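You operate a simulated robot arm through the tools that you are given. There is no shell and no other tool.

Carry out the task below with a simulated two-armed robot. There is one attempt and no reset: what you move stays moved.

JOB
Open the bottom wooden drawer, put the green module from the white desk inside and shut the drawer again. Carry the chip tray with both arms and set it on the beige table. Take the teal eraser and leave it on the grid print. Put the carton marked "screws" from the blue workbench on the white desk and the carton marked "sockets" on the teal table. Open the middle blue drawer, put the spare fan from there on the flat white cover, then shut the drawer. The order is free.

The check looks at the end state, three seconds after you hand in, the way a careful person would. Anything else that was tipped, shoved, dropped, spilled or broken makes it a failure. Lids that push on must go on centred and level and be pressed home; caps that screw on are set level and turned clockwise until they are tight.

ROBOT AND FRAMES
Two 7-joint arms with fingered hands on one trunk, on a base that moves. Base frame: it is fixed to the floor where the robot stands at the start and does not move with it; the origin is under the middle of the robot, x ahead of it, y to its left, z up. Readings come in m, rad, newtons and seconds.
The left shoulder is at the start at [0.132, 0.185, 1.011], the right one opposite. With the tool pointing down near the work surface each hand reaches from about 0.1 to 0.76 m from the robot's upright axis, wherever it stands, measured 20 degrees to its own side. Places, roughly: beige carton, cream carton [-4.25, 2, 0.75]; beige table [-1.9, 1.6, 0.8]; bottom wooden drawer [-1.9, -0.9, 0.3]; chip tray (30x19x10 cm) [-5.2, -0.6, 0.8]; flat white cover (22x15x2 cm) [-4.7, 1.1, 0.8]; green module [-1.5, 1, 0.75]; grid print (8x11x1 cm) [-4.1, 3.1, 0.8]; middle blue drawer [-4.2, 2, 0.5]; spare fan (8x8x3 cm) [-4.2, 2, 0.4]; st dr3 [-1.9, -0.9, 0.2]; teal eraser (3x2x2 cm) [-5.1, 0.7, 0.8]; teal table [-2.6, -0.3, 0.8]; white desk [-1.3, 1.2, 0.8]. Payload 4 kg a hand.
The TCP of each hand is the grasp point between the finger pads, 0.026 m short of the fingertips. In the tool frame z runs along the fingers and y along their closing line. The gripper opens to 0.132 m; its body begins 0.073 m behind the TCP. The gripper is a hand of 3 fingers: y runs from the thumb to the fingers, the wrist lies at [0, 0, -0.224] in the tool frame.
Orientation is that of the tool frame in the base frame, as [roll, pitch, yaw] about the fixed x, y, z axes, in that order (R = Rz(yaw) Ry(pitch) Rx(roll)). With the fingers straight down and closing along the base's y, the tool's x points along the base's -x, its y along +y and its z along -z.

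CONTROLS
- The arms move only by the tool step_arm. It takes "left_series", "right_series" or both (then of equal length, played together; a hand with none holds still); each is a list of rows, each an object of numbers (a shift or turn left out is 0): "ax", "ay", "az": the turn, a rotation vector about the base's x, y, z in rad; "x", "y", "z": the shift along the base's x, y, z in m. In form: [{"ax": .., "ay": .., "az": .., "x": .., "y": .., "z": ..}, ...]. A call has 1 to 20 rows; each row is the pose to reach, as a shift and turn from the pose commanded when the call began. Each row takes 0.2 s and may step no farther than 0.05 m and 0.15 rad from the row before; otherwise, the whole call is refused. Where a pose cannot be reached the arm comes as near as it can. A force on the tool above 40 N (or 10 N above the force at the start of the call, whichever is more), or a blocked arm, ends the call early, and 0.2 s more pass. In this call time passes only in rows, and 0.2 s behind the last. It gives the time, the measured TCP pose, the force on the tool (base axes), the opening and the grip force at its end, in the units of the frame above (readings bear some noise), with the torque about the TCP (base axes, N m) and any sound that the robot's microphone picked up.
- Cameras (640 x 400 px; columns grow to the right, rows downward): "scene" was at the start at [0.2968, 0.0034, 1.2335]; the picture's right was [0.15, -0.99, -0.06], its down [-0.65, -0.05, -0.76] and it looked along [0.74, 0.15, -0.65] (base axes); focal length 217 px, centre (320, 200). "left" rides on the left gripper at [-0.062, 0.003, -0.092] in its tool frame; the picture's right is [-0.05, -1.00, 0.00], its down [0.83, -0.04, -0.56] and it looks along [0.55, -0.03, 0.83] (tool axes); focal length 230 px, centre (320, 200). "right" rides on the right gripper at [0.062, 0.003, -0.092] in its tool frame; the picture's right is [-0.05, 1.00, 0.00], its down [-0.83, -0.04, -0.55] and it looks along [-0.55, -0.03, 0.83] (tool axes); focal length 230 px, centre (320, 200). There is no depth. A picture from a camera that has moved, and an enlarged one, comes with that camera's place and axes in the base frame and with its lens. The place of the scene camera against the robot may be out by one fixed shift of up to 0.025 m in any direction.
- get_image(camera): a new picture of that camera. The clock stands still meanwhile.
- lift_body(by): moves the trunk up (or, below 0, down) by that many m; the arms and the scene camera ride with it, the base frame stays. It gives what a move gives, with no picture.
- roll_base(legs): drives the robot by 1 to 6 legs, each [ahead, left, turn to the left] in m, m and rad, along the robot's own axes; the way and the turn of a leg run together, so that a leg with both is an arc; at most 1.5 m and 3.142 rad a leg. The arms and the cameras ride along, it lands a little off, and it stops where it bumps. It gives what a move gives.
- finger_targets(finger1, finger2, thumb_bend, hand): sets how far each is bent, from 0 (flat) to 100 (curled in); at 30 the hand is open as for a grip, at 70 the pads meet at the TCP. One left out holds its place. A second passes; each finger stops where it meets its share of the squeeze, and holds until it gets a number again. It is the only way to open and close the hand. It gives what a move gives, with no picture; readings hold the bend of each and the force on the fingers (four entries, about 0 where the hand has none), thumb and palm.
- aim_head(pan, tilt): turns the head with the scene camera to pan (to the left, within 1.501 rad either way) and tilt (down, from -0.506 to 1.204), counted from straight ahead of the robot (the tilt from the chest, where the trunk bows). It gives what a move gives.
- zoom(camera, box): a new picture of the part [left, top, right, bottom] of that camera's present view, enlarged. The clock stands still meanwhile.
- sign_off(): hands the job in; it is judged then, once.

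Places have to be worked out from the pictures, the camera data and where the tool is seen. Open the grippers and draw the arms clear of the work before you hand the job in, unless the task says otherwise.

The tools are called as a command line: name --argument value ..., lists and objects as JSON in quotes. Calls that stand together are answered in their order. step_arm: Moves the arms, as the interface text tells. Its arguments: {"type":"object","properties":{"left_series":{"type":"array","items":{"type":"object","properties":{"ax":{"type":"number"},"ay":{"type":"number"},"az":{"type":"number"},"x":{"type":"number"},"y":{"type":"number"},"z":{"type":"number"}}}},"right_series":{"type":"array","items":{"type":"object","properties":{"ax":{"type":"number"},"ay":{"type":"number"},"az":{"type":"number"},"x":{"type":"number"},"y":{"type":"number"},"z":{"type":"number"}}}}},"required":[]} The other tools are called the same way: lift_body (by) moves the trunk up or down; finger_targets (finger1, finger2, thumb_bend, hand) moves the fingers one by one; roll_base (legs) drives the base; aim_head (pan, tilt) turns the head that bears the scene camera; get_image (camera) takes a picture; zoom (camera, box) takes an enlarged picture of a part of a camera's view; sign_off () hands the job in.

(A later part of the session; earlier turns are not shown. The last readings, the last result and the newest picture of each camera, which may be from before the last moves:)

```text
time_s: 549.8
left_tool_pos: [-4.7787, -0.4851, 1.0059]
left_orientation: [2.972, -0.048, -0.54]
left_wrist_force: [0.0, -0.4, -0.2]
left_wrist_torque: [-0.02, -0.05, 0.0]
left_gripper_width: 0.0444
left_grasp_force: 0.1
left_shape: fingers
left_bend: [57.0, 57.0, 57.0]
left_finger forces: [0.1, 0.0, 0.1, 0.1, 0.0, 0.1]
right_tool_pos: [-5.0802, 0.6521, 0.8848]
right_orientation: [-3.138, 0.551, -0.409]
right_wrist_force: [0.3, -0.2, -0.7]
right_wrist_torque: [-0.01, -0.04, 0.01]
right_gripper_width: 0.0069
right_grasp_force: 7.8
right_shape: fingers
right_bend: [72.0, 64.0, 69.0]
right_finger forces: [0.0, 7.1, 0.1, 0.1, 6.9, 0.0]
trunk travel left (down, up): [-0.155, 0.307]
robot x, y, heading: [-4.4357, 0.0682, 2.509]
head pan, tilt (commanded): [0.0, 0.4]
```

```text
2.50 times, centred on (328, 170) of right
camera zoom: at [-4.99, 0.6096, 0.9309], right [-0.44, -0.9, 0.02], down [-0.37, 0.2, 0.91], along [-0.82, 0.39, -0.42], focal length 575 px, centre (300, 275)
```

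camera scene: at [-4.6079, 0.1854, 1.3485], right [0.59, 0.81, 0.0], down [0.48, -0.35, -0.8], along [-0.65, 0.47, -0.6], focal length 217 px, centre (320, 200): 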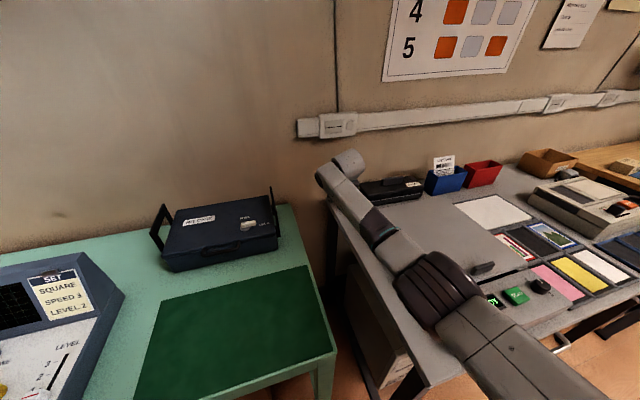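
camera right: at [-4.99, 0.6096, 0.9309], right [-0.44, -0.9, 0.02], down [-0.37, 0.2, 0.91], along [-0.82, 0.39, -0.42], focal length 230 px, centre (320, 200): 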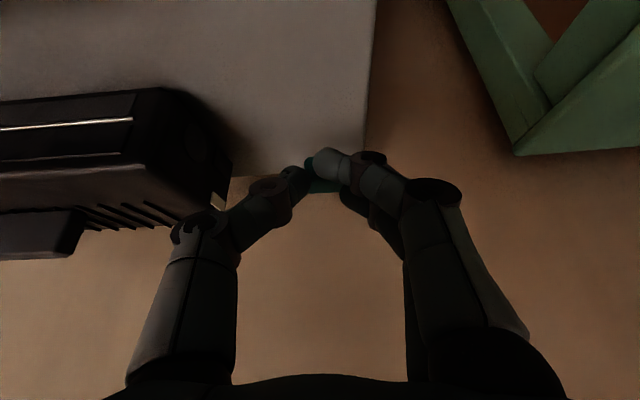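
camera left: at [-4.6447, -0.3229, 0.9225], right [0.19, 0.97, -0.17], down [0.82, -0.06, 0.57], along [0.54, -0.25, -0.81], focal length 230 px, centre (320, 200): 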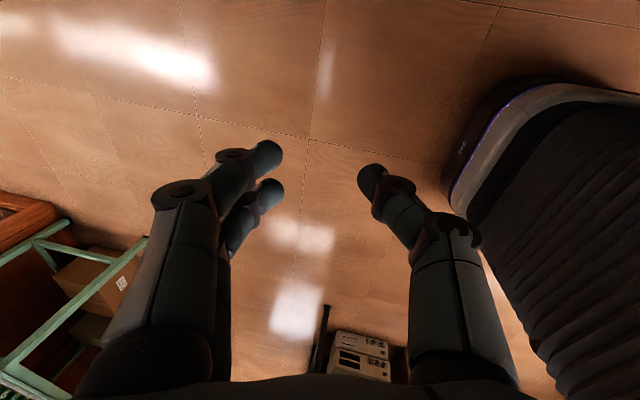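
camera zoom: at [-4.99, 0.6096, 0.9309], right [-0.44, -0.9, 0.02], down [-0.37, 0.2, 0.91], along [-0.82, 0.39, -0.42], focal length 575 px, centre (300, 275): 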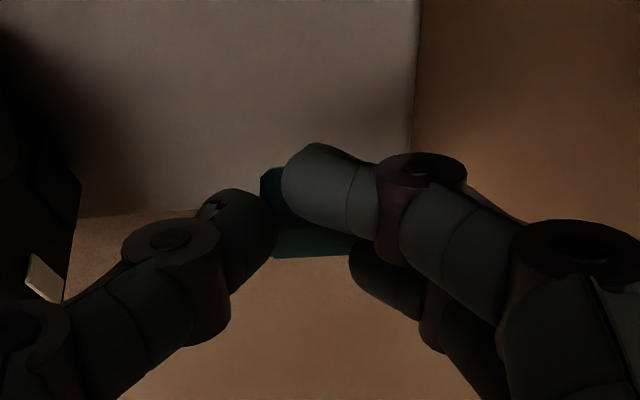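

The eraser came along, held at 7 N. I raise the hand to about z 1.0 and back the base away.

step_arm --right_series '[{"z": 0.035}, {"z": 0.07}, {"z": 0.105}, {"z": 0.14}]'

roll_base --legs '[[-0.55, 0, 0]]'

lift_body --by 0.15

zoom --camera "right" --box '[200, 90, 456, 250]'

get_image --camera "scene"

```text
time_s: 550.8
left_tool_pos: [-4.7788, -0.4849, 1.007]
left_orientation: [2.971, -0.048, -0.539]
left_wrist_force: [-0.3, -0.2, 0.0]
left_wrist_torque: [0.07, 0.03, 0.01]
left_gripper_width: 0.0444
left_grasp_force: 0.1
left_shape: fingers
left_bend: [57.0, 57.0, 57.0]
left_finger forces: [0.1, 0.0, 0.0, 0.1, 0.0, 0.0]
right_tool_pos: [-5.0811, 0.6522, 1.0232]
right_orientation: [-3.139, 0.551, -0.41]
right_wrist_force: [-0.2, 0.1, 0.6]
right_wrist_torque: [0.03, -0.01, -0.02]
right_gripper_width: 0.0067
right_grasp_force: 6.7
right_shape: fingers
right_bend: [72.0, 64.0, 69.0]
right_finger forces: [0.0, 7.0, 0.1, 0.0, 6.9, 0.1]
trunk travel left (down, up): [-0.155, 0.307]
robot x, y, heading: [-4.432, 0.0669, 2.508]
head pan, tilt (commanded): [0.0, 0.4]
```

```text
time_s: 554.0
left_tool_pos: [-4.3256, -0.8178, 1.0074]
left_orientation: [2.968, -0.05, -0.536]
left_wrist_force: [-0.6, 0.4, 0.4]
left_wrist_torque: [-0.03, 0.01, 0.0]
left_gripper_width: 0.0446
left_grasp_force: 0.0
left_shape: fingers
left_bend: [57.0, 57.0, 57.0]
left_finger forces: [0.1, 0.0, 0.1, 0.0, 0.1, 0.1]
right_tool_pos: [-4.63, 0.3201, 1.0208]
right_orientation: [-3.14, 0.551, -0.408]
right_wrist_force: [0.3, 0.3, 0.6]
right_wrist_torque: [0.02, 0.01, 0.04]
right_gripper_width: 0.0069
right_grasp_force: 7.0
right_shape: fingers
right_bend: [72.0, 64.0, 69.0]
right_finger forces: [0.1, 7.0, 0.1, 0.1, 6.9, 0.0]
trunk travel left (down, up): [-0.155, 0.307]
robot x, y, heading: [-3.9823, -0.262, 2.509]
head pan, tilt (commanded): [0.0, 0.4]
```

```text
time_s: 555.8
left_tool_pos: [-4.3256, -0.8182, 1.156]
left_orientation: [2.968, -0.052, -0.538]
left_wrist_force: [0.2, 0.2, 0.0]
left_wrist_torque: [0.01, 0.03, 0.0]
left_gripper_width: 0.0444
left_grasp_force: 0.0
left_shape: fingers
left_bend: [57.0, 57.0, 57.0]
left_finger forces: [0.0, 0.0, 0.0, 0.0, 0.1, 0.0]
right_tool_pos: [-4.6169, 0.3104, 1.2246]
right_orientation: [-3.124, 0.607, -0.399]
right_wrist_force: [0.7, -0.6, -1.4]
right_wrist_torque: [0.01, -0.01, -0.01]
right_gripper_width: 0.0066
right_grasp_force: 6.4
right_shape: fingers
right_bend: [72.0, 65.0, 69.0]
right_finger forces: [0.0, 6.9, 0.0, 0.0, 6.7, 0.0]
trunk travel left (down, up): [-0.305, 0.157]
robot x, y, heading: [-3.9798, -0.2637, 2.506]
head pan, tilt (commanded): [0.0, 0.4]
```

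```text
2.50 times, centred on (328, 170) of right
camera zoom: at [-4.5247, 0.2676, 1.2646], right [-0.44, -0.9, 0.01], down [-0.32, 0.17, 0.93], along [-0.84, 0.4, -0.37], focal length 575 px, centre (300, 275)
```

zoom: 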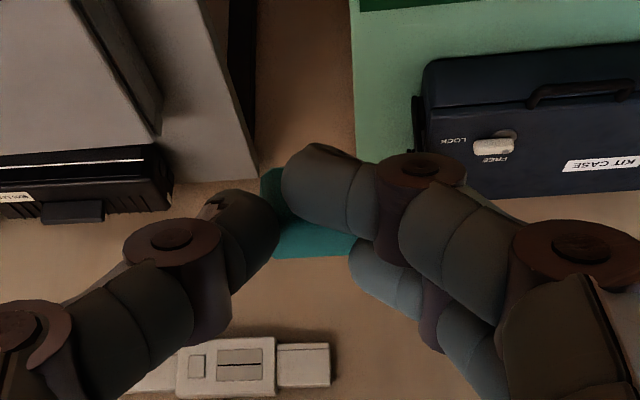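

```text
taken
camera scene: at [-4.0764, -0.2049, 1.5326], right [0.59, 0.81, 0.0], down [0.36, -0.26, -0.89], along [-0.72, 0.53, -0.45], focal length 217 px, centre (320, 200)
```

scene: 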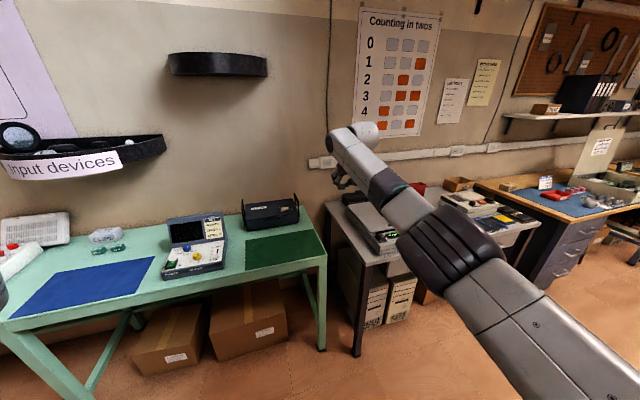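

The eraser is safely held. I turn square to the wall again and travel right along the aisle to the far side of the blue workbench where the grid print lies.

roll_base --legs '[[0, 0, 0.309], [-0.15, 0, 0], [0, -1.0, 0], [0, -1.0, 0], [0, -1.0, 0]]'

aim_head --pan -0.1 --tilt 0.4

get_image --camera "scene"

zoom --camera "scene" --box '[260, 180, 460, 305]'

```text
time_s: 572.6
left_tool_pos: [-3.0674, 1.9302, 1.1562]
left_orientation: [2.971, -0.048, -0.241]
left_wrist_force: [0.5, 0.0, -0.3]
left_wrist_torque: [-0.04, 0.01, 0.03]
left_gripper_width: 0.0447
left_grasp_force: 0.2
left_shape: fingers
left_bend: [57.0, 57.0, 57.0]
left_finger forces: [0.0, 0.0, 0.0, 0.0, 0.0, 0.0]
right_tool_pos: [-3.6729, 2.9259, 1.2245]
right_orientation: [-3.121, 0.607, -0.103]
right_wrist_force: [0.3, -0.3, 0.2]
right_wrist_torque: [0.03, -0.02, 0.03]
right_gripper_width: 0.0069
right_grasp_force: 6.6
right_shape: fingers
right_bend: [72.0, 65.0, 69.0]
right_finger forces: [0.1, 6.8, 0.0, 0.1, 6.7, 0.0]
trunk travel left (down, up): [-0.305, 0.157]
robot x, y, heading: [-2.8979, 2.5578, 2.806]
head pan, tilt (commanded): [0.0, 0.4]
```

```text
time_s: 573.3
left_tool_pos: [-3.0658, 1.9302, 1.1566]
left_orientation: [2.97, -0.05, -0.244]
left_wrist_force: [0.4, -0.1, -0.4]
left_wrist_torque: [0.03, 0.0, -0.01]
left_gripper_width: 0.0443
left_grasp_force: 0.1
left_shape: fingers
left_bend: [57.0, 57.0, 57.0]
left_finger forces: [0.0, 0.1, 0.0, 0.1, 0.1, 0.1]
right_tool_pos: [-3.6731, 2.9248, 1.2256]
right_orientation: [-3.123, 0.608, -0.102]
right_wrist_force: [0.7, -0.3, -0.4]
right_wrist_torque: [-0.02, -0.01, 0.02]
right_gripper_width: 0.0066
right_grasp_force: 6.8
right_shape: fingers
right_bend: [72.0, 65.0, 69.0]
right_finger forces: [0.0, 6.9, 0.0, 0.1, 6.6, 0.0]
trunk travel left (down, up): [-0.305, 0.157]
robot x, y, heading: [-2.8995, 2.5617, 2.799]
head pan, tilt (commanded): [-0.099, 0.4]
```

```text
taken
camera scene: at [-3.0046, 2.596, 1.5327], right [0.42, 0.91, 0.01], down [0.41, -0.18, -0.89], along [-0.81, 0.38, -0.45], focal length 217 px, centre (320, 200)
```

scene: 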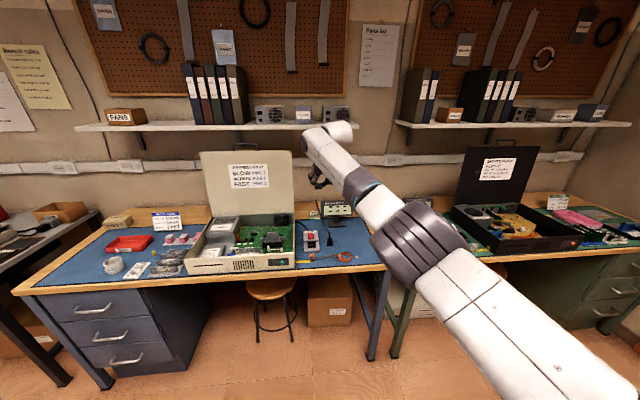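

```text
3.20 times, centred on (360, 242) of scene
camera zoom: at [-3.0046, 2.596, 1.5327], right [0.42, 0.91, 0.01], down [0.41, -0.18, -0.89], along [-0.81, 0.38, -0.45], focal length 696 px, centre (192, 64)
```

zoom: 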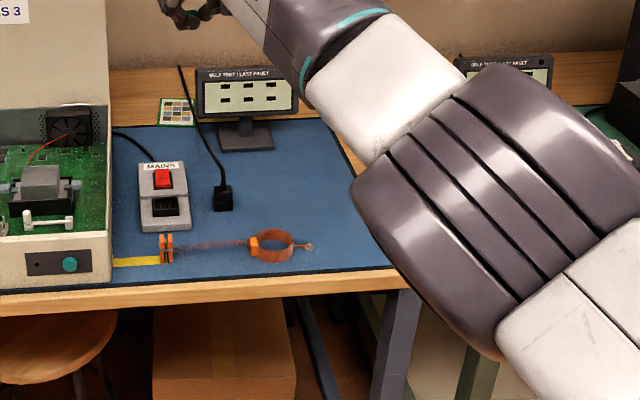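

The grid print lies flat at about F 4.895, l -1.625, between the PC case and the small monitor. I lower the trunk to 8 cm above start and turn the hand so it can come in from the front-left, away from the monitor.

lift_body --by -0.15

step_arm --right_series '[{"az": -0.132}, {"az": -0.264}, {"az": -0.396}, {"az": -0.528}, {"az": -0.661}]'

step_arm --right_series '[{"ax": -0.072, "ay": -0.075}, {"ax": -0.144, "ay": -0.15}]'

get_image --camera "right"

```text
time_s: 575.0
left_tool_pos: [-3.066, 1.9303, 1.0056]
left_orientation: [2.972, -0.047, -0.242]
left_wrist_force: [0.3, 0.2, 0.0]
left_wrist_torque: [-0.01, 0.0, 0.0]
left_gripper_width: 0.0446
left_grasp_force: 0.0
left_shape: fingers
left_bend: [57.0, 57.0, 57.0]
left_finger forces: [0.0, 0.0, 0.0, 0.0, 0.1, 0.0]
right_tool_pos: [-3.673, 2.9247, 1.0771]
right_orientation: [-3.121, 0.609, -0.104]
right_wrist_force: [0.2, 0.2, 0.1]
right_wrist_torque: [0.0, 0.0, -0.02]
right_gripper_width: 0.0063
right_grasp_force: 6.6
right_shape: fingers
right_bend: [72.0, 65.0, 69.0]
right_finger forces: [0.0, 6.8, 0.1, 0.0, 6.8, 0.1]
trunk travel left (down, up): [-0.155, 0.307]
robot x, y, heading: [-2.8972, 2.5606, 2.809]
head pan, tilt (commanded): [-0.099, 0.4]
```

```text
time_s: 576.2
left_tool_pos: [-3.0662, 1.9294, 1.0063]
left_orientation: [2.97, -0.049, -0.244]
left_wrist_force: [-1.0, 0.5, -0.3]
left_wrist_torque: [0.03, -0.01, 0.03]
left_gripper_width: 0.0447
left_grasp_force: 0.1
left_shape: fingers
left_bend: [57.0, 57.0, 57.0]
left_finger forces: [0.1, 0.1, 0.0, 0.0, 0.1, 0.0]
right_tool_pos: [-3.6722, 2.9237, 1.0745]
right_orientation: [-3.121, 0.609, -0.765]
right_wrist_force: [-0.1, -0.5, -0.3]
right_wrist_torque: [-0.01, 0.04, -0.01]
right_gripper_width: 0.0065
right_grasp_force: 7.0
right_shape: fingers
right_bend: [72.0, 65.0, 69.0]
right_finger forces: [0.0, 6.7, 0.0, 0.0, 6.6, 0.1]
trunk travel left (down, up): [-0.155, 0.307]
robot x, y, heading: [-2.9021, 2.5547, 2.806]
head pan, tilt (commanded): [-0.099, 0.4]
```

```text
time_s: 576.8
left_tool_pos: [-3.0662, 1.9298, 1.0071]
left_orientation: [2.969, -0.05, -0.242]
left_wrist_force: [0.0, 0.1, -0.5]
left_wrist_torque: [-0.05, 0.01, 0.0]
left_gripper_width: 0.0443
left_grasp_force: 0.1
left_shape: fingers
left_bend: [57.0, 57.0, 57.0]
left_finger forces: [0.1, 0.0, 0.0, 0.1, 0.0, 0.1]
right_tool_pos: [-3.6713, 2.9237, 1.0771]
right_orientation: [-3.13, 0.487, -0.761]
right_wrist_force: [-0.1, 0.1, 0.4]
right_wrist_torque: [0.03, -0.03, 0.0]
right_gripper_width: 0.0064
right_grasp_force: 6.6
right_shape: fingers
right_bend: [72.0, 65.0, 69.0]
right_finger forces: [0.0, 6.8, 0.0, 0.1, 6.5, 0.0]
right hand out of reach, approached as far as the arm can: row 2
trunk travel left (down, up): [-0.155, 0.307]
robot x, y, heading: [-2.9002, 2.557, 2.802]
head pan, tilt (commanded): [-0.099, 0.4]
```

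```text
taken
camera right: at [-3.6053, 2.854, 1.1305], right [-0.73, -0.69, 0.01], down [-0.32, 0.35, 0.88], along [-0.61, 0.64, -0.48], focal length 230 px, centre (320, 200)
```

right: 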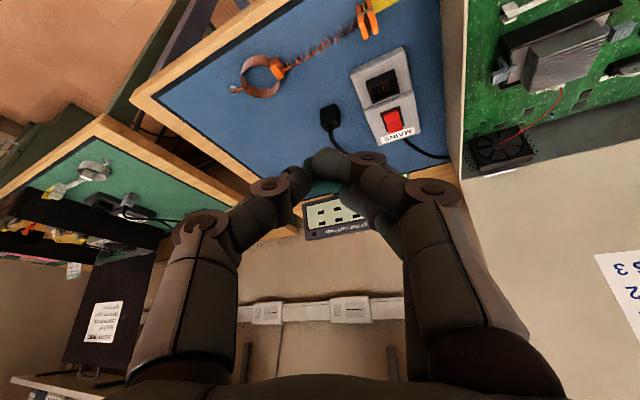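

The hand now leans in from the front-left with the eraser held. I drive ahead 0.46 m so it comes over the print at height.

roll_base --legs '[[0, -0.02, 0.013], [0.46, 0, 0]]'

get_image --camera "scene"

zoom --camera "scene" --box '[240, 120, 440, 245]'

get_image --camera "right"

```text
time_s: 580.0
left_tool_pos: [-3.4874, 2.0923, 1.0062]
left_orientation: [2.968, -0.049, -0.229]
left_wrist_force: [-1.4, 0.4, -0.7]
left_wrist_torque: [0.0, 0.01, 0.01]
left_gripper_width: 0.0446
left_grasp_force: 0.0
left_shape: fingers
left_bend: [57.0, 57.0, 57.0]
left_finger forces: [0.1, 0.0, 0.0, 0.0, 0.0, 0.1]
right_tool_pos: [-4.1072, 3.0766, 1.0773]
right_orientation: [-3.128, 0.486, -0.747]
right_wrist_force: [-0.2, 0.5, -1.1]
right_wrist_torque: [-0.02, 0.0, -0.04]
right_gripper_width: 0.0061
right_grasp_force: 6.5
right_shape: fingers
right_bend: [72.0, 65.0, 69.0]
right_finger forces: [0.0, 6.7, 0.0, 0.0, 6.4, 0.0]
trunk travel left (down, up): [-0.155, 0.307]
robot x, y, heading: [-3.3302, 2.726, 2.817]
head pan, tilt (commanded): [-0.099, 0.4]
```

```text
taken
camera scene: at [-3.5291, 2.7906, 1.3487], right [0.41, 0.91, 0.02], down [0.55, -0.23, -0.8], along [-0.73, 0.34, -0.6], focal length 217 px, centre (320, 200)
```

scene: 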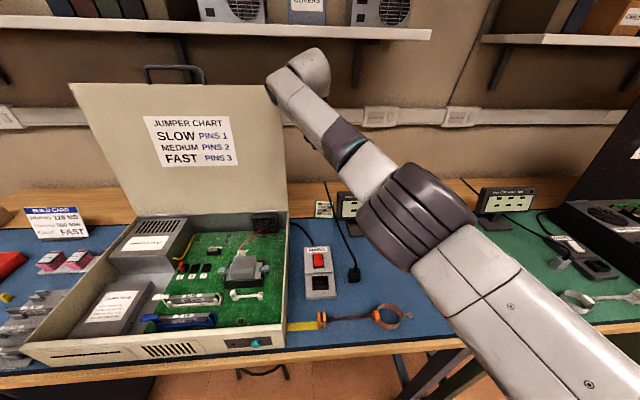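

```text
3.20 times, centred on (340, 182) of scene
camera zoom: at [-3.5291, 2.7906, 1.3487], right [0.41, 0.91, 0.02], down [0.55, -0.23, -0.8], along [-0.73, 0.34, -0.6], focal length 696 px, centre (256, 256)
```

zoom: 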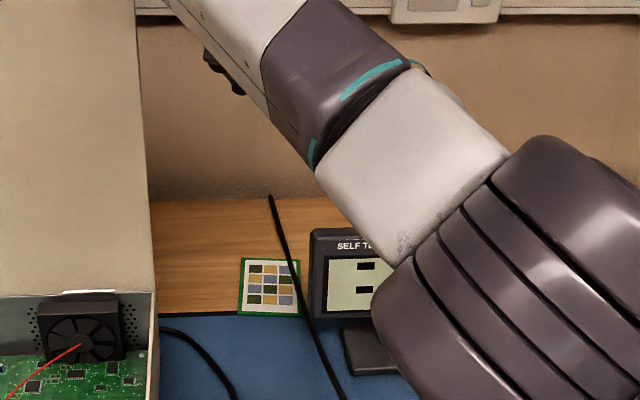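

```text
taken
camera right: at [-4.0397, 3.0082, 1.1307], right [-0.72, -0.7, 0.01], down [-0.32, 0.35, 0.88], along [-0.62, 0.63, -0.47], focal length 230 px, centre (320, 200)
```

right: 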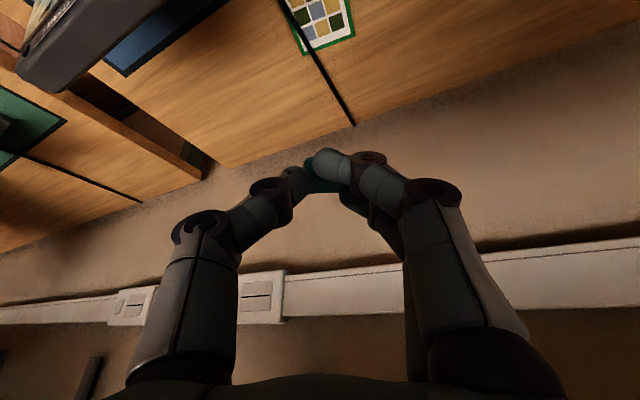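

From both cameras the print's centre is about F 4.895, l -1.615, with a cable over its right edge; the eraser hangs right over the print's left-middle. I lower to z 0.88 and check.

step_arm --right_series '[{"z": -0.04}, {"z": -0.08}, {"z": -0.12}, {"z": -0.16}, {"z": -0.195}]'

get_image --camera "right"

zoom --camera "scene" --box '[240, 120, 440, 245]'

```text
time_s: 581.2
left_tool_pos: [-3.4875, 2.0916, 1.0075]
left_orientation: [2.968, -0.05, -0.23]
left_wrist_force: [0.1, 0.4, -0.4]
left_wrist_torque: [0.0, -0.02, 0.03]
left_gripper_width: 0.0443
left_grasp_force: 0.1
left_shape: fingers
left_bend: [57.0, 57.0, 57.0]
left_finger forces: [0.0, 0.0, 0.0, 0.0, 0.1, 0.0]
right_tool_pos: [-4.1067, 3.0754, 0.8826]
right_orientation: [-3.129, 0.491, -0.746]
right_wrist_force: [0.4, 0.4, 0.0]
right_wrist_torque: [-0.02, -0.01, 0.01]
right_gripper_width: 0.006
right_grasp_force: 6.4
right_shape: fingers
right_bend: [72.0, 65.0, 69.0]
right_finger forces: [0.0, 6.6, 0.0, 0.0, 6.2, 0.0]
trunk travel left (down, up): [-0.155, 0.307]
robot x, y, heading: [-3.3272, 2.7229, 2.818]
head pan, tilt (commanded): [-0.099, 0.4]
```

```text
taken
camera right: at [-4.0392, 3.0064, 0.935], right [-0.72, -0.7, 0.01], down [-0.32, 0.35, 0.88], along [-0.62, 0.63, -0.47], focal length 230 px, centre (320, 200)
```

right: 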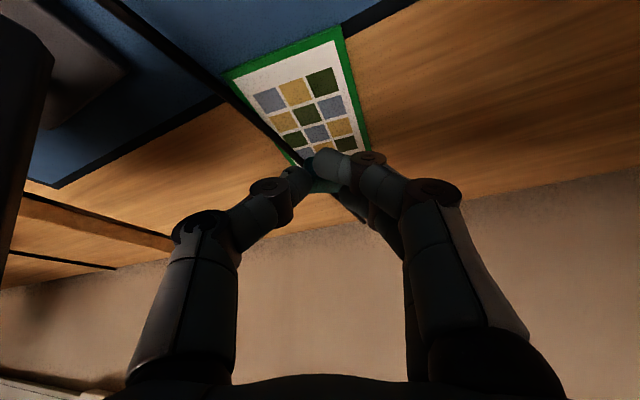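

```text
3.20 times, centred on (340, 182) of scene
camera zoom: at [-3.5293, 2.7906, 1.3486], right [0.41, 0.91, 0.02], down [0.55, -0.23, -0.8], along [-0.73, 0.34, -0.6], focal length 696 px, centre (256, 256)
```

zoom: 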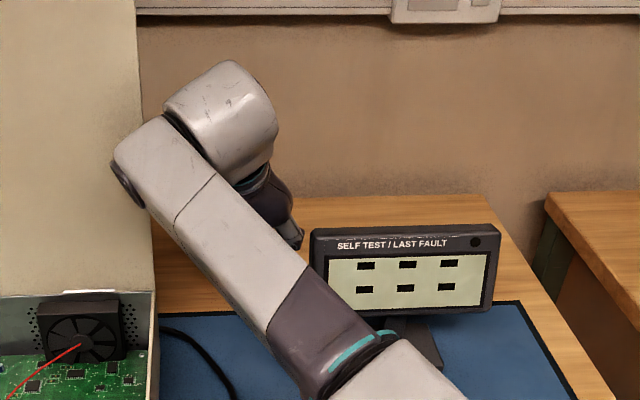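

The projected landing point is (4.887, -1.605), well inside the print (centre 4.900, -1.618) and clear of the cable. I lower in small steps until contact.

step_arm --right_series '[{"z": -0.012}, {"z": -0.024}, {"z": -0.032}]'

step_arm --right_series '[{"z": -0.004}]'

get_image --camera "right"

```text
time_s: 582.0
left_tool_pos: [-3.487, 2.0926, 1.0061]
left_orientation: [2.97, -0.049, -0.228]
left_wrist_force: [-0.3, -0.1, 0.3]
left_wrist_torque: [0.02, -0.05, -0.02]
left_gripper_width: 0.0447
left_grasp_force: 0.0
left_shape: fingers
left_bend: [57.0, 57.0, 57.0]
left_finger forces: [0.0, 0.0, 0.0, 0.0, 0.1, 0.0]
right_tool_pos: [-4.1078, 3.0761, 0.8498]
right_orientation: [-3.127, 0.49, -0.746]
right_wrist_force: [0.1, 0.1, -0.2]
right_wrist_torque: [-0.01, 0.02, 0.01]
right_gripper_width: 0.0057
right_grasp_force: 6.1
right_shape: fingers
right_bend: [72.0, 65.0, 69.0]
right_finger forces: [0.0, 6.5, 0.1, 0.0, 6.3, 0.1]
trunk travel left (down, up): [-0.155, 0.307]
robot x, y, heading: [-3.3277, 2.721, 2.813]
head pan, tilt (commanded): [-0.099, 0.4]
```

```text
time_s: 582.4
left_tool_pos: [-3.4874, 2.0925, 1.0065]
left_orientation: [2.968, -0.049, -0.229]
left_wrist_force: [0.0, -0.6, -1.3]
left_wrist_torque: [-0.02, 0.0, -0.01]
left_gripper_width: 0.0444
left_grasp_force: 0.0
left_shape: fingers
left_bend: [57.0, 57.0, 57.0]
left_finger forces: [0.0, 0.1, 0.0, 0.0, 0.0, 0.0]
right_tool_pos: [-4.1072, 3.0775, 0.8456]
right_orientation: [-3.128, 0.486, -0.747]
right_wrist_force: [0.4, -0.8, 0.2]
right_wrist_torque: [0.01, -0.02, 0.02]
right_gripper_width: 0.0061
right_grasp_force: 6.2
right_shape: fingers
right_bend: [72.0, 65.0, 69.0]
right_finger forces: [0.0, 6.6, 0.1, 0.0, 6.4, 0.0]
trunk travel left (down, up): [-0.155, 0.307]
robot x, y, heading: [-3.3276, 2.7246, 2.816]
head pan, tilt (commanded): [-0.099, 0.4]
```

```text
taken
camera right: at [-4.0397, 3.0085, 0.8989], right [-0.72, -0.7, 0.01], down [-0.32, 0.35, 0.88], along [-0.62, 0.63, -0.47], focal length 230 px, centre (320, 200)
```

right: 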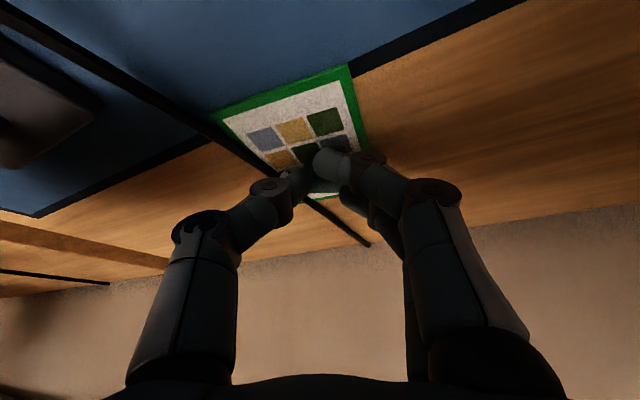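

The eraser is over the middle of the print, left of the cable. I lower further in 3–4 mm steps.

step_arm --right_series '[{"z": -0.004}]'

step_arm --right_series '[{"z": -0.003}]'

```text
time_s: 582.8
left_tool_pos: [-3.488, 2.0927, 1.0071]
left_orientation: [2.971, -0.049, -0.229]
left_wrist_force: [0.3, -0.4, 0.3]
left_wrist_torque: [0.02, -0.03, 0.02]
left_gripper_width: 0.0447
left_grasp_force: 0.1
left_shape: fingers
left_bend: [57.0, 57.0, 57.0]
left_finger forces: [0.0, 0.0, 0.0, 0.0, 0.0, 0.0]
right_tool_pos: [-4.1075, 3.0772, 0.8429]
right_orientation: [-3.129, 0.489, -0.747]
right_wrist_force: [-0.1, 0.9, 3.2]
right_wrist_torque: [0.0, 0.09, 0.01]
right_gripper_width: 0.0063
right_grasp_force: 7.1
right_shape: fingers
right_bend: [72.0, 65.0, 69.0]
right_finger forces: [0.0, 7.1, 0.0, 0.0, 7.0, 0.0]
trunk travel left (down, up): [-0.155, 0.307]
robot x, y, heading: [-3.3285, 2.722, 2.82]
head pan, tilt (commanded): [-0.099, 0.4]
```

```text
time_s: 583.2
left_tool_pos: [-3.4862, 2.0926, 1.0071]
left_orientation: [2.971, -0.048, -0.229]
left_wrist_force: [-0.3, 0.0, -0.6]
left_wrist_torque: [0.01, 0.02, 0.03]
left_gripper_width: 0.0444
left_grasp_force: 0.0
left_shape: fingers
left_bend: [57.0, 57.0, 57.0]
left_finger forces: [0.1, 0.0, 0.1, 0.1, 0.0, 0.0]
right_tool_pos: [-4.1077, 3.0772, 0.842]
right_orientation: [-3.129, 0.491, -0.748]
right_wrist_force: [0.8, 1.7, 8.6]
right_wrist_torque: [0.02, 0.23, -0.01]
right_gripper_width: 0.0065
right_grasp_force: 11.5
right_shape: fingers
right_bend: [72.0, 67.0, 69.0]
right_finger forces: [0.1, 13.0, 0.0, 0.0, 8.9, 0.1]
trunk travel left (down, up): [-0.155, 0.307]
robot x, y, heading: [-3.3269, 2.7216, 2.821]
head pan, tilt (commanded): [-0.099, 0.4]
```

Contact: the eraser presses on the print with about 8 N. I ease up 2 mm and open the digits a little to release it.

step_arm --right_series '[{"z": 0.002}]'

finger_targets --hand "right" --finger1 58 --finger2 56 --thumb_bend 61

get_image --camera "right"

zoom --camera "right" --box '[200, 60, 456, 220]'

```text
time_s: 583.6
left_tool_pos: [-3.4863, 2.0924, 1.0056]
left_orientation: [2.972, -0.049, -0.23]
left_wrist_force: [-0.1, 0.2, 0.6]
left_wrist_torque: [0.0, -0.01, 0.01]
left_gripper_width: 0.0441
left_grasp_force: 0.1
left_shape: fingers
left_bend: [57.0, 57.0, 57.0]
left_finger forces: [0.0, 0.0, 0.0, 0.0, 0.1, 0.1]
right_tool_pos: [-4.1079, 3.0771, 0.8417]
right_orientation: [-3.127, 0.489, -0.746]
right_wrist_force: [-0.3, 0.7, 6.1]
right_wrist_torque: [0.0, 0.15, 0.02]
right_gripper_width: 0.0066
right_grasp_force: 9.5
right_shape: fingers
right_bend: [72.0, 67.0, 69.0]
right_finger forces: [0.0, 11.4, 0.0, 0.1, 7.8, 0.0]
trunk travel left (down, up): [-0.155, 0.307]
robot x, y, heading: [-3.3312, 2.7246, 2.823]
head pan, tilt (commanded): [-0.099, 0.4]
```

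```text
time_s: 584.6
left_tool_pos: [-3.487, 2.0921, 1.0072]
left_orientation: [2.97, -0.049, -0.23]
left_wrist_force: [0.7, -0.3, 0.4]
left_wrist_torque: [-0.02, -0.02, 0.0]
left_gripper_width: 0.0443
left_grasp_force: 0.0
left_shape: fingers
left_bend: [57.0, 57.0, 57.0]
left_finger forces: [0.1, 0.0, 0.1, 0.0, 0.0, 0.1]
right_tool_pos: [-4.1092, 3.0775, 0.8428]
right_orientation: [-3.128, 0.487, -0.749]
right_wrist_force: [0.7, 0.4, 0.0]
right_wrist_torque: [0.03, -0.02, 0.0]
right_gripper_width: 0.0376
right_grasp_force: 0.0
right_shape: fingers
right_bend: [57.0, 56.0, 61.0]
right_finger forces: [0.1, 0.0, 0.0, 0.0, 0.0, 0.1]
trunk travel left (down, up): [-0.155, 0.307]
robot x, y, heading: [-3.3279, 2.7229, 2.825]
head pan, tilt (commanded): [-0.099, 0.4]
```

```text
taken
camera right: at [-4.0397, 3.0084, 0.8944], right [-0.72, -0.7, 0.01], down [-0.32, 0.35, 0.88], along [-0.62, 0.63, -0.47], focal length 230 px, centre (320, 200)
```

right: 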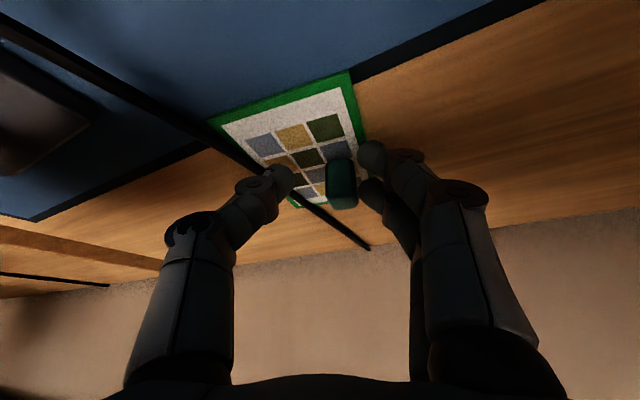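

```text
2.50 times, centred on (328, 140) of right
camera zoom: at [-4.0397, 3.0084, 0.8944], right [-0.72, -0.7, 0.01], down [-0.32, 0.35, 0.88], along [-0.62, 0.63, -0.47], focal length 575 px, centre (300, 350)
```

zoom: 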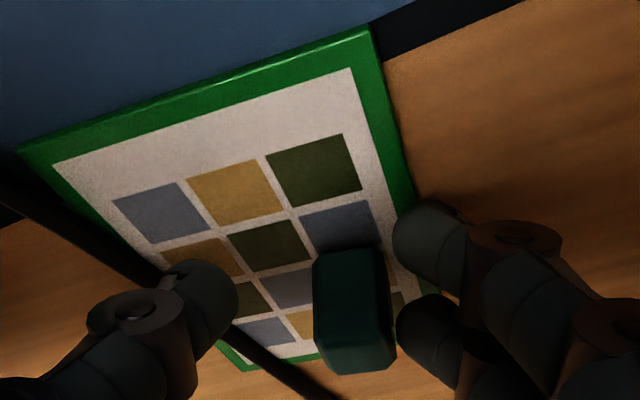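

The eraser sits on the print, near its back-left, fully on it. I open the fingers slightly more and raise the hand straight up.

finger_targets --hand "right" --finger1 51 --finger2 51 --thumb_bend 60

step_arm --right_series '[{"z": 0.015}, {"z": 0.035}, {"z": 0.07}, {"z": 0.11}, {"z": 0.15}]'

get_image --camera "right"

zoom --camera "right" --box '[200, 0, 456, 160]'

```text
time_s: 585.6
left_tool_pos: [-3.4873, 2.0916, 1.0057]
left_orientation: [2.969, -0.048, -0.23]
left_wrist_force: [0.3, 0.5, -0.4]
left_wrist_torque: [-0.02, 0.02, -0.03]
left_gripper_width: 0.0446
left_grasp_force: 0.2
left_shape: fingers
left_bend: [57.0, 57.0, 57.0]
left_finger forces: [0.0, 0.0, 0.0, 0.0, 0.0, 0.1]
right_tool_pos: [-4.1083, 3.0766, 0.8417]
right_orientation: [-3.126, 0.489, -0.746]
right_wrist_force: [0.1, -0.8, 1.6]
right_wrist_torque: [0.03, 0.0, 0.02]
right_gripper_width: 0.049
right_grasp_force: 0.1
right_shape: fingers
right_bend: [51.0, 51.0, 60.0]
right_finger forces: [0.0, 0.1, 0.0, 0.0, 0.0, 0.0]
trunk travel left (down, up): [-0.155, 0.307]
robot x, y, heading: [-3.3267, 2.7198, 2.82]
head pan, tilt (commanded): [-0.099, 0.4]
```

```text
time_s: 586.8
left_tool_pos: [-3.4855, 2.0918, 1.0074]
left_orientation: [2.972, -0.049, -0.227]
left_wrist_force: [0.4, -0.7, 0.2]
left_wrist_torque: [0.0, 0.02, -0.02]
left_gripper_width: 0.0444
left_grasp_force: 0.0
left_shape: fingers
left_bend: [57.0, 57.0, 57.0]
left_finger forces: [0.0, 0.0, 0.1, 0.0, 0.1, 0.0]
right_tool_pos: [-4.1069, 3.0755, 0.9923]
right_orientation: [-3.126, 0.487, -0.747]
right_wrist_force: [0.5, -0.3, 0.1]
right_wrist_torque: [0.01, 0.02, 0.03]
right_gripper_width: 0.0492
right_grasp_force: 0.1
right_shape: fingers
right_bend: [51.0, 51.0, 60.0]
right_finger forces: [0.0, 0.0, 0.1, 0.0, 0.0, 0.0]
trunk travel left (down, up): [-0.155, 0.307]
robot x, y, heading: [-3.3263, 2.7237, 2.814]
head pan, tilt (commanded): [-0.099, 0.4]
```

```text
taken
camera right: at [-4.039, 3.0071, 1.044], right [-0.72, -0.7, 0.01], down [-0.32, 0.35, 0.88], along [-0.62, 0.63, -0.47], focal length 230 px, centre (320, 200)
```

right: 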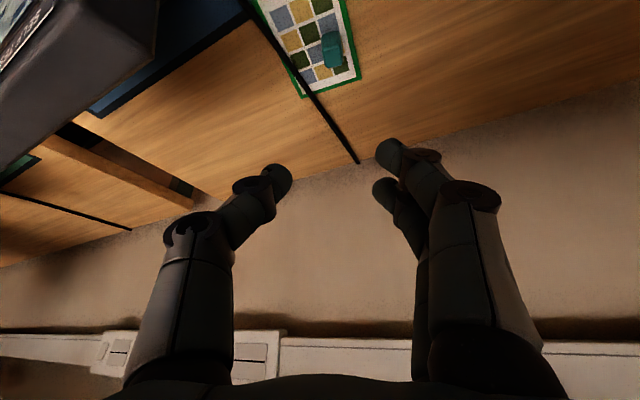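

```text
2.50 times, centred on (328, 80) of right
camera zoom: at [-4.039, 3.0071, 1.044], right [-0.72, -0.7, 0.01], down [-0.32, 0.35, 0.88], along [-0.62, 0.63, -0.47], focal length 575 px, centre (300, 500)
```

zoom: 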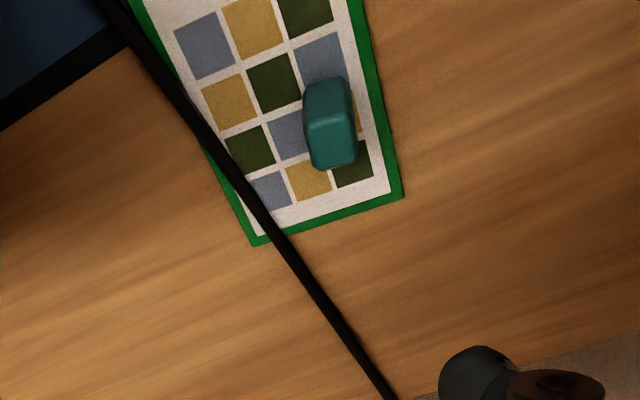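

The eraser rests flat on the grid print. Now the last part: the spare fan. I back away and go in front of the blue drawers.

roll_base --legs '[[-0.45, 0, 0], [0, 1.16, 0]]'

aim_head --pan -0.2 --tilt 0.5

get_image --camera "scene"

zoom --camera "scene" --box '[240, 200, 440, 340]'

```text
time_s: 595.0
left_tool_pos: [-3.4096, 0.8512, 1.0074]
left_orientation: [2.971, -0.047, -0.219]
left_wrist_force: [0.7, -0.1, -0.7]
left_wrist_torque: [0.0, 0.0, 0.01]
left_gripper_width: 0.0445
left_grasp_force: 0.1
left_shape: fingers
left_bend: [57.0, 57.0, 57.0]
left_finger forces: [0.1, 0.1, 0.0, 0.0, 0.0, 0.0]
right_tool_pos: [-4.0392, 1.8299, 0.9898]
right_orientation: [-3.127, 0.491, -0.736]
right_wrist_force: [-0.1, -0.5, -0.3]
right_wrist_torque: [-0.01, 0.0, -0.03]
right_gripper_width: 0.0493
right_grasp_force: 0.1
right_shape: fingers
right_bend: [51.0, 51.0, 60.0]
right_finger forces: [0.1, 0.0, 0.0, 0.0, 0.1, 0.0]
trunk travel left (down, up): [-0.155, 0.307]
robot x, y, heading: [-3.2574, 1.4878, 2.826]
head pan, tilt (commanded): [-0.099, 0.4]
```

```text
time_s: 595.6
left_tool_pos: [-3.4106, 0.8528, 1.0062]
left_orientation: [2.969, -0.049, -0.219]
left_wrist_force: [-0.7, -0.3, -1.0]
left_wrist_torque: [-0.06, 0.0, 0.02]
left_gripper_width: 0.0445
left_grasp_force: 0.1
left_shape: fingers
left_bend: [57.0, 57.0, 57.0]
left_finger forces: [0.0, 0.1, 0.1, 0.1, 0.0, 0.0]
right_tool_pos: [-4.0392, 1.8309, 0.9917]
right_orientation: [-3.128, 0.487, -0.737]
right_wrist_force: [-0.8, 0.7, 0.9]
right_wrist_torque: [0.02, 0.02, 0.0]
right_gripper_width: 0.0491
right_grasp_force: 0.1
right_shape: fingers
right_bend: [51.0, 51.0, 60.0]
right_finger forces: [0.1, 0.0, 0.1, 0.1, 0.0, 0.0]
trunk travel left (down, up): [-0.155, 0.307]
robot x, y, heading: [-3.2561, 1.4854, 2.827]
head pan, tilt (commanded): [-0.201, 0.499]
```

```text
taken
camera scene: at [-3.4505, 1.5568, 1.3406], right [0.49, 0.87, 0.05], down [0.6, -0.3, -0.74], along [-0.63, 0.39, -0.67], focal length 217 px, centre (320, 200)
```

scene: 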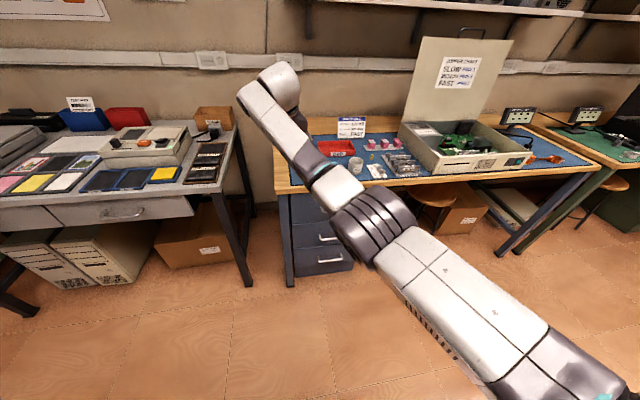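

```text
2.86 times, centred on (340, 270) of scene
camera zoom: at [-3.4505, 1.5568, 1.3406], right [0.49, 0.87, 0.05], down [0.6, -0.3, -0.74], along [-0.63, 0.39, -0.67], focal length 621 px, centre (263, 0)
```

zoom: 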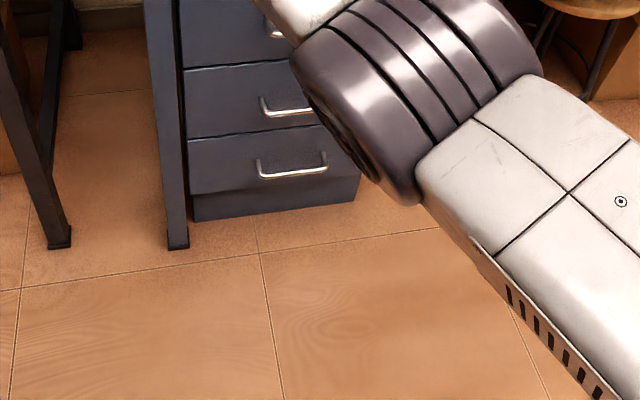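

The arm hides the drawers. I retract it toward the robot, square the hand's yaw and lower it below bench height in front of the robot.

step_arm --right_series '[{"x": 0.043, "y": -0.006, "az": 0.06}, {"x": 0.086, "y": -0.012, "az": 0.12}, {"x": 0.129, "y": -0.018, "az": 0.18}, {"x": 0.172, "y": -0.024, "az": 0.24}, {"x": 0.215, "y": -0.03, "az": 0.3}, {"x": 0.258, "y": -0.036, "az": 0.36}, {"x": 0.3, "y": -0.041, "az": 0.42}, {"x": 0.3, "y": -0.041, "az": 0.42, "z": -0.04}, {"x": 0.3, "y": -0.041, "az": 0.42, "z": -0.08}, {"x": 0.3, "y": -0.041, "az": 0.42, "z": -0.12}, {"x": 0.3, "y": -0.041, "az": 0.42, "z": -0.16}, {"x": 0.3, "y": -0.041, "az": 0.42, "z": -0.2}, {"x": 0.3, "y": -0.041, "az": 0.42, "z": -0.24}, {"x": 0.3, "y": -0.041, "az": 0.42, "z": -0.28}, {"x": 0.3, "y": -0.041, "az": 0.42, "z": -0.32}]'

lift_body --by -0.1

aim_head --pan -0.3 --tilt 0.2

get_image --camera "scene"

```text
time_s: 597.6
left_tool_pos: [-3.4089, 0.8515, 1.0067]
left_orientation: [2.969, -0.05, -0.219]
left_wrist_force: [-0.3, -0.1, 0.3]
left_wrist_torque: [0.03, -0.02, 0.03]
left_gripper_width: 0.0446
left_grasp_force: 0.1
left_shape: fingers
left_bend: [57.0, 57.0, 57.0]
left_finger forces: [0.0, 0.1, 0.1, 0.0, 0.0, 0.0]
right_tool_pos: [-3.7387, 1.8476, 0.9211]
right_orientation: [-2.973, 0.535, -0.299]
right_wrist_force: [0.3, 0.1, 0.3]
right_wrist_torque: [-0.01, 0.0, 0.0]
right_gripper_width: 0.0494
right_grasp_force: 0.1
right_shape: fingers
right_bend: [51.0, 51.0, 60.0]
right_finger forces: [0.0, 0.0, 0.1, 0.0, 0.0, 0.0]
right hand out of reach, approached as far as the arm can: row 5, 6, 7, 8
trunk travel left (down, up): [-0.155, 0.307]
robot x, y, heading: [-3.2546, 1.4859, 2.83]
head pan, tilt (commanded): [-0.201, 0.499]
stopped in row 9 (right hand): the arm was blocked; the commanded pose is now the measured one
```

```text
time_s: 599.0
left_tool_pos: [-3.4079, 0.8519, 0.9075]
left_orientation: [2.971, -0.048, -0.22]
left_wrist_force: [-0.4, 0.5, 0.3]
left_wrist_torque: [-0.02, -0.01, -0.04]
left_gripper_width: 0.0446
left_grasp_force: 0.1
left_shape: fingers
left_bend: [57.0, 57.0, 57.0]
left_finger forces: [0.0, 0.0, 0.1, 0.0, 0.0, 0.1]
right_tool_pos: [-3.7354, 1.8831, 0.7758]
right_orientation: [-2.846, 0.473, -0.268]
right_wrist_force: [-0.4, 0.5, 0.1]
right_wrist_torque: [-0.02, 0.01, 0.02]
right_gripper_width: 0.0494
right_grasp_force: 0.0
right_shape: fingers
right_bend: [51.0, 51.0, 60.0]
right_finger forces: [0.0, 0.0, 0.1, 0.0, 0.0, 0.0]
trunk travel left (down, up): [-0.055, 0.407]
robot x, y, heading: [-3.2594, 1.4854, 2.831]
head pan, tilt (commanded): [-0.201, 0.499]
```

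```text
time_s: 599.8
left_tool_pos: [-3.4091, 0.8527, 0.9067]
left_orientation: [2.968, -0.049, -0.217]
left_wrist_force: [0.0, 0.3, -0.1]
left_wrist_torque: [0.0, -0.04, 0.03]
left_gripper_width: 0.0445
left_grasp_force: 0.0
left_shape: fingers
left_bend: [57.0, 57.0, 57.0]
left_finger forces: [0.0, 0.0, 0.0, 0.1, 0.1, 0.0]
right_tool_pos: [-3.7376, 1.8834, 0.7761]
right_orientation: [-2.848, 0.47, -0.269]
right_wrist_force: [0.3, 0.6, 0.3]
right_wrist_torque: [-0.01, 0.01, 0.0]
right_gripper_width: 0.0492
right_grasp_force: 0.1
right_shape: fingers
right_bend: [51.0, 51.0, 60.0]
right_finger forces: [0.0, 0.0, 0.0, 0.0, 0.0, 0.0]
trunk travel left (down, up): [-0.055, 0.407]
robot x, y, heading: [-3.2587, 1.4826, 2.828]
head pan, tilt (commanded): [-0.3, 0.201]
```

```text
taken
camera scene: at [-3.5446, 1.5974, 1.2128], right [0.55, 0.83, 0.12], down [0.53, -0.23, -0.82], along [-0.65, 0.51, -0.56], focal length 217 px, centre (320, 200)
```

scene: 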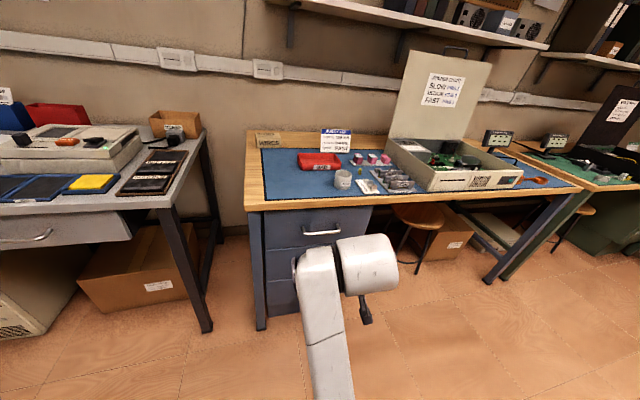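

The right arm folded its elbow inward and got blocked. I raise the trunk to give room and look at its posture.

lift_body --by 0.3

aim_head --pan -0.9 --tilt 0.9

get_image --camera "scene"

```text
time_s: 602.8
left_tool_pos: [-3.4096, 0.8518, 1.2054]
left_orientation: [2.97, -0.048, -0.219]
left_wrist_force: [-0.1, -0.1, 0.6]
left_wrist_torque: [-0.04, -0.01, 0.01]
left_gripper_width: 0.0445
left_grasp_force: 0.0
left_shape: fingers
left_bend: [57.0, 57.0, 57.0]
left_finger forces: [0.0, 0.0, 0.0, 0.0, 0.0, 0.0]
right_tool_pos: [-3.7465, 1.8478, 1.0783]
right_orientation: [-2.975, 0.469, -0.301]
right_wrist_force: [0.8, -0.2, 0.3]
right_wrist_torque: [-0.01, -0.03, 0.0]
right_gripper_width: 0.0495
right_grasp_force: 0.0
right_shape: fingers
right_bend: [51.0, 51.0, 60.0]
right_finger forces: [0.0, 0.1, 0.1, 0.1, 0.0, 0.0]
trunk travel left (down, up): [-0.355, 0.107]
robot x, y, heading: [-3.2549, 1.4853, 2.826]
head pan, tilt (commanded): [-0.3, 0.201]
```

```text
time_s: 603.8
left_tool_pos: [-3.4096, 0.8527, 1.2056]
left_orientation: [2.969, -0.049, -0.217]
left_wrist_force: [-0.6, 0.0, 0.2]
left_wrist_torque: [-0.01, 0.01, 0.01]
left_gripper_width: 0.0444
left_grasp_force: 0.1
left_shape: fingers
left_bend: [57.0, 57.0, 57.0]
left_finger forces: [0.0, 0.0, 0.0, 0.1, 0.1, 0.0]
right_tool_pos: [-3.7457, 1.8486, 1.0772]
right_orientation: [-2.975, 0.471, -0.299]
right_wrist_force: [0.5, -0.1, 0.1]
right_wrist_torque: [0.0, 0.01, 0.05]
right_gripper_width: 0.0494
right_grasp_force: 0.1
right_shape: fingers
right_bend: [51.0, 51.0, 60.0]
right_finger forces: [0.0, 0.0, 0.1, 0.0, 0.1, 0.0]
trunk travel left (down, up): [-0.355, 0.107]
robot x, y, heading: [-3.2573, 1.4821, 2.831]
head pan, tilt (commanded): [-0.901, 0.901]
```

```text
taken
camera scene: at [-3.286, 1.5468, 1.546], right [0.94, 0.35, 0.02], down [0.29, -0.74, -0.61], along [-0.19, 0.58, -0.79], focal length 217 px, centre (320, 200)
```

scene: 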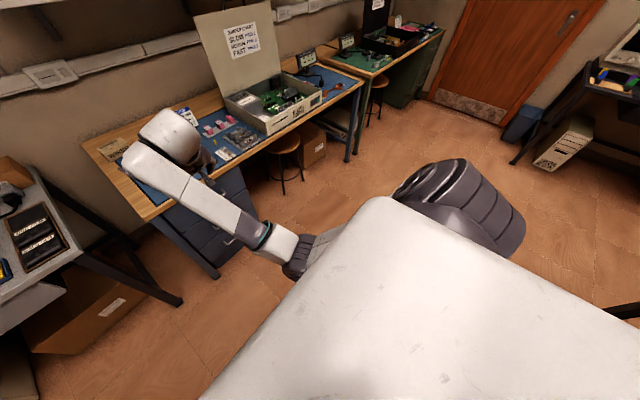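

The right elbow sits inward now. I mirror the earlier trick: first stretch the right arm straight out forward-right in natural orientation.

step_arm --right_series '[{"x": -0.031, "y": 0.026, "z": 0.01, "ax": -0.04, "ay": -0.05, "az": 0.004}, {"x": -0.062, "y": 0.052, "z": 0.02, "ax": -0.075, "ay": -0.1, "az": 0.007}, {"x": -0.093, "y": 0.077, "z": 0.03, "ax": -0.112, "ay": -0.15, "az": 0.01}, {"x": -0.124, "y": 0.103, "z": 0.04, "ax": -0.149, "ay": -0.2, "az": 0.014}, {"x": -0.156, "y": 0.129, "z": 0.05, "ax": -0.186, "ay": -0.25, "az": 0.018}, {"x": -0.187, "y": 0.155, "z": 0.06, "ax": -0.223, "ay": -0.3, "az": 0.021}, {"x": -0.218, "y": 0.18, "z": 0.07, "ax": -0.26, "ay": -0.35, "az": 0.025}, {"x": -0.249, "y": 0.206, "z": 0.08, "ax": -0.297, "ay": -0.399, "az": 0.028}, {"x": -0.28, "y": 0.232, "z": 0.09, "ax": -0.297, "ay": -0.399, "az": 0.028}, {"x": -0.31, "y": 0.25, "z": 0.1, "ax": -0.297, "ay": -0.399, "az": 0.028}]'

get_image --camera "scene"

```text
time_s: 606.0
left_tool_pos: [-3.4097, 0.8534, 1.2067]
left_orientation: [2.969, -0.049, -0.219]
left_wrist_force: [0.2, 0.2, -0.6]
left_wrist_torque: [0.0, -0.02, -0.01]
left_gripper_width: 0.0447
left_grasp_force: 0.1
left_shape: fingers
left_bend: [57.0, 57.0, 57.0]
left_finger forces: [0.1, 0.0, 0.0, 0.1, 0.0, 0.0]
right_tool_pos: [-3.8549, 2.0176, 1.1746]
right_orientation: [3.139, -0.002, -0.314]
right_wrist_force: [-0.4, 0.3, 0.1]
right_wrist_torque: [0.0, 0.01, -0.01]
right_gripper_width: 0.0496
right_grasp_force: 0.1
right_shape: fingers
right_bend: [51.0, 51.0, 60.0]
right_finger forces: [0.0, 0.1, 0.0, 0.0, 0.0, 0.0]
right hand out of reach, approached as far as the arm can: row 6, 7, 8, 9, 10
trunk travel left (down, up): [-0.355, 0.107]
robot x, y, heading: [-3.2577, 1.4852, 2.828]
head pan, tilt (commanded): [-0.901, 0.901]
```

```text
taken
camera scene: at [-3.2863, 1.5477, 1.5459], right [0.94, 0.35, 0.02], down [0.29, -0.74, -0.61], along [-0.19, 0.57, -0.8], focal length 217 px, centre (320, 200)
```

scene: 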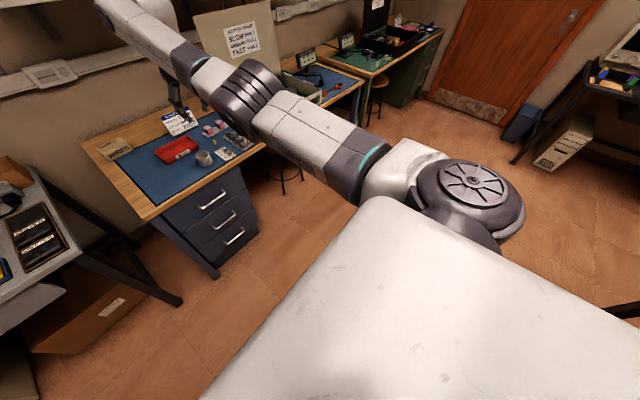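

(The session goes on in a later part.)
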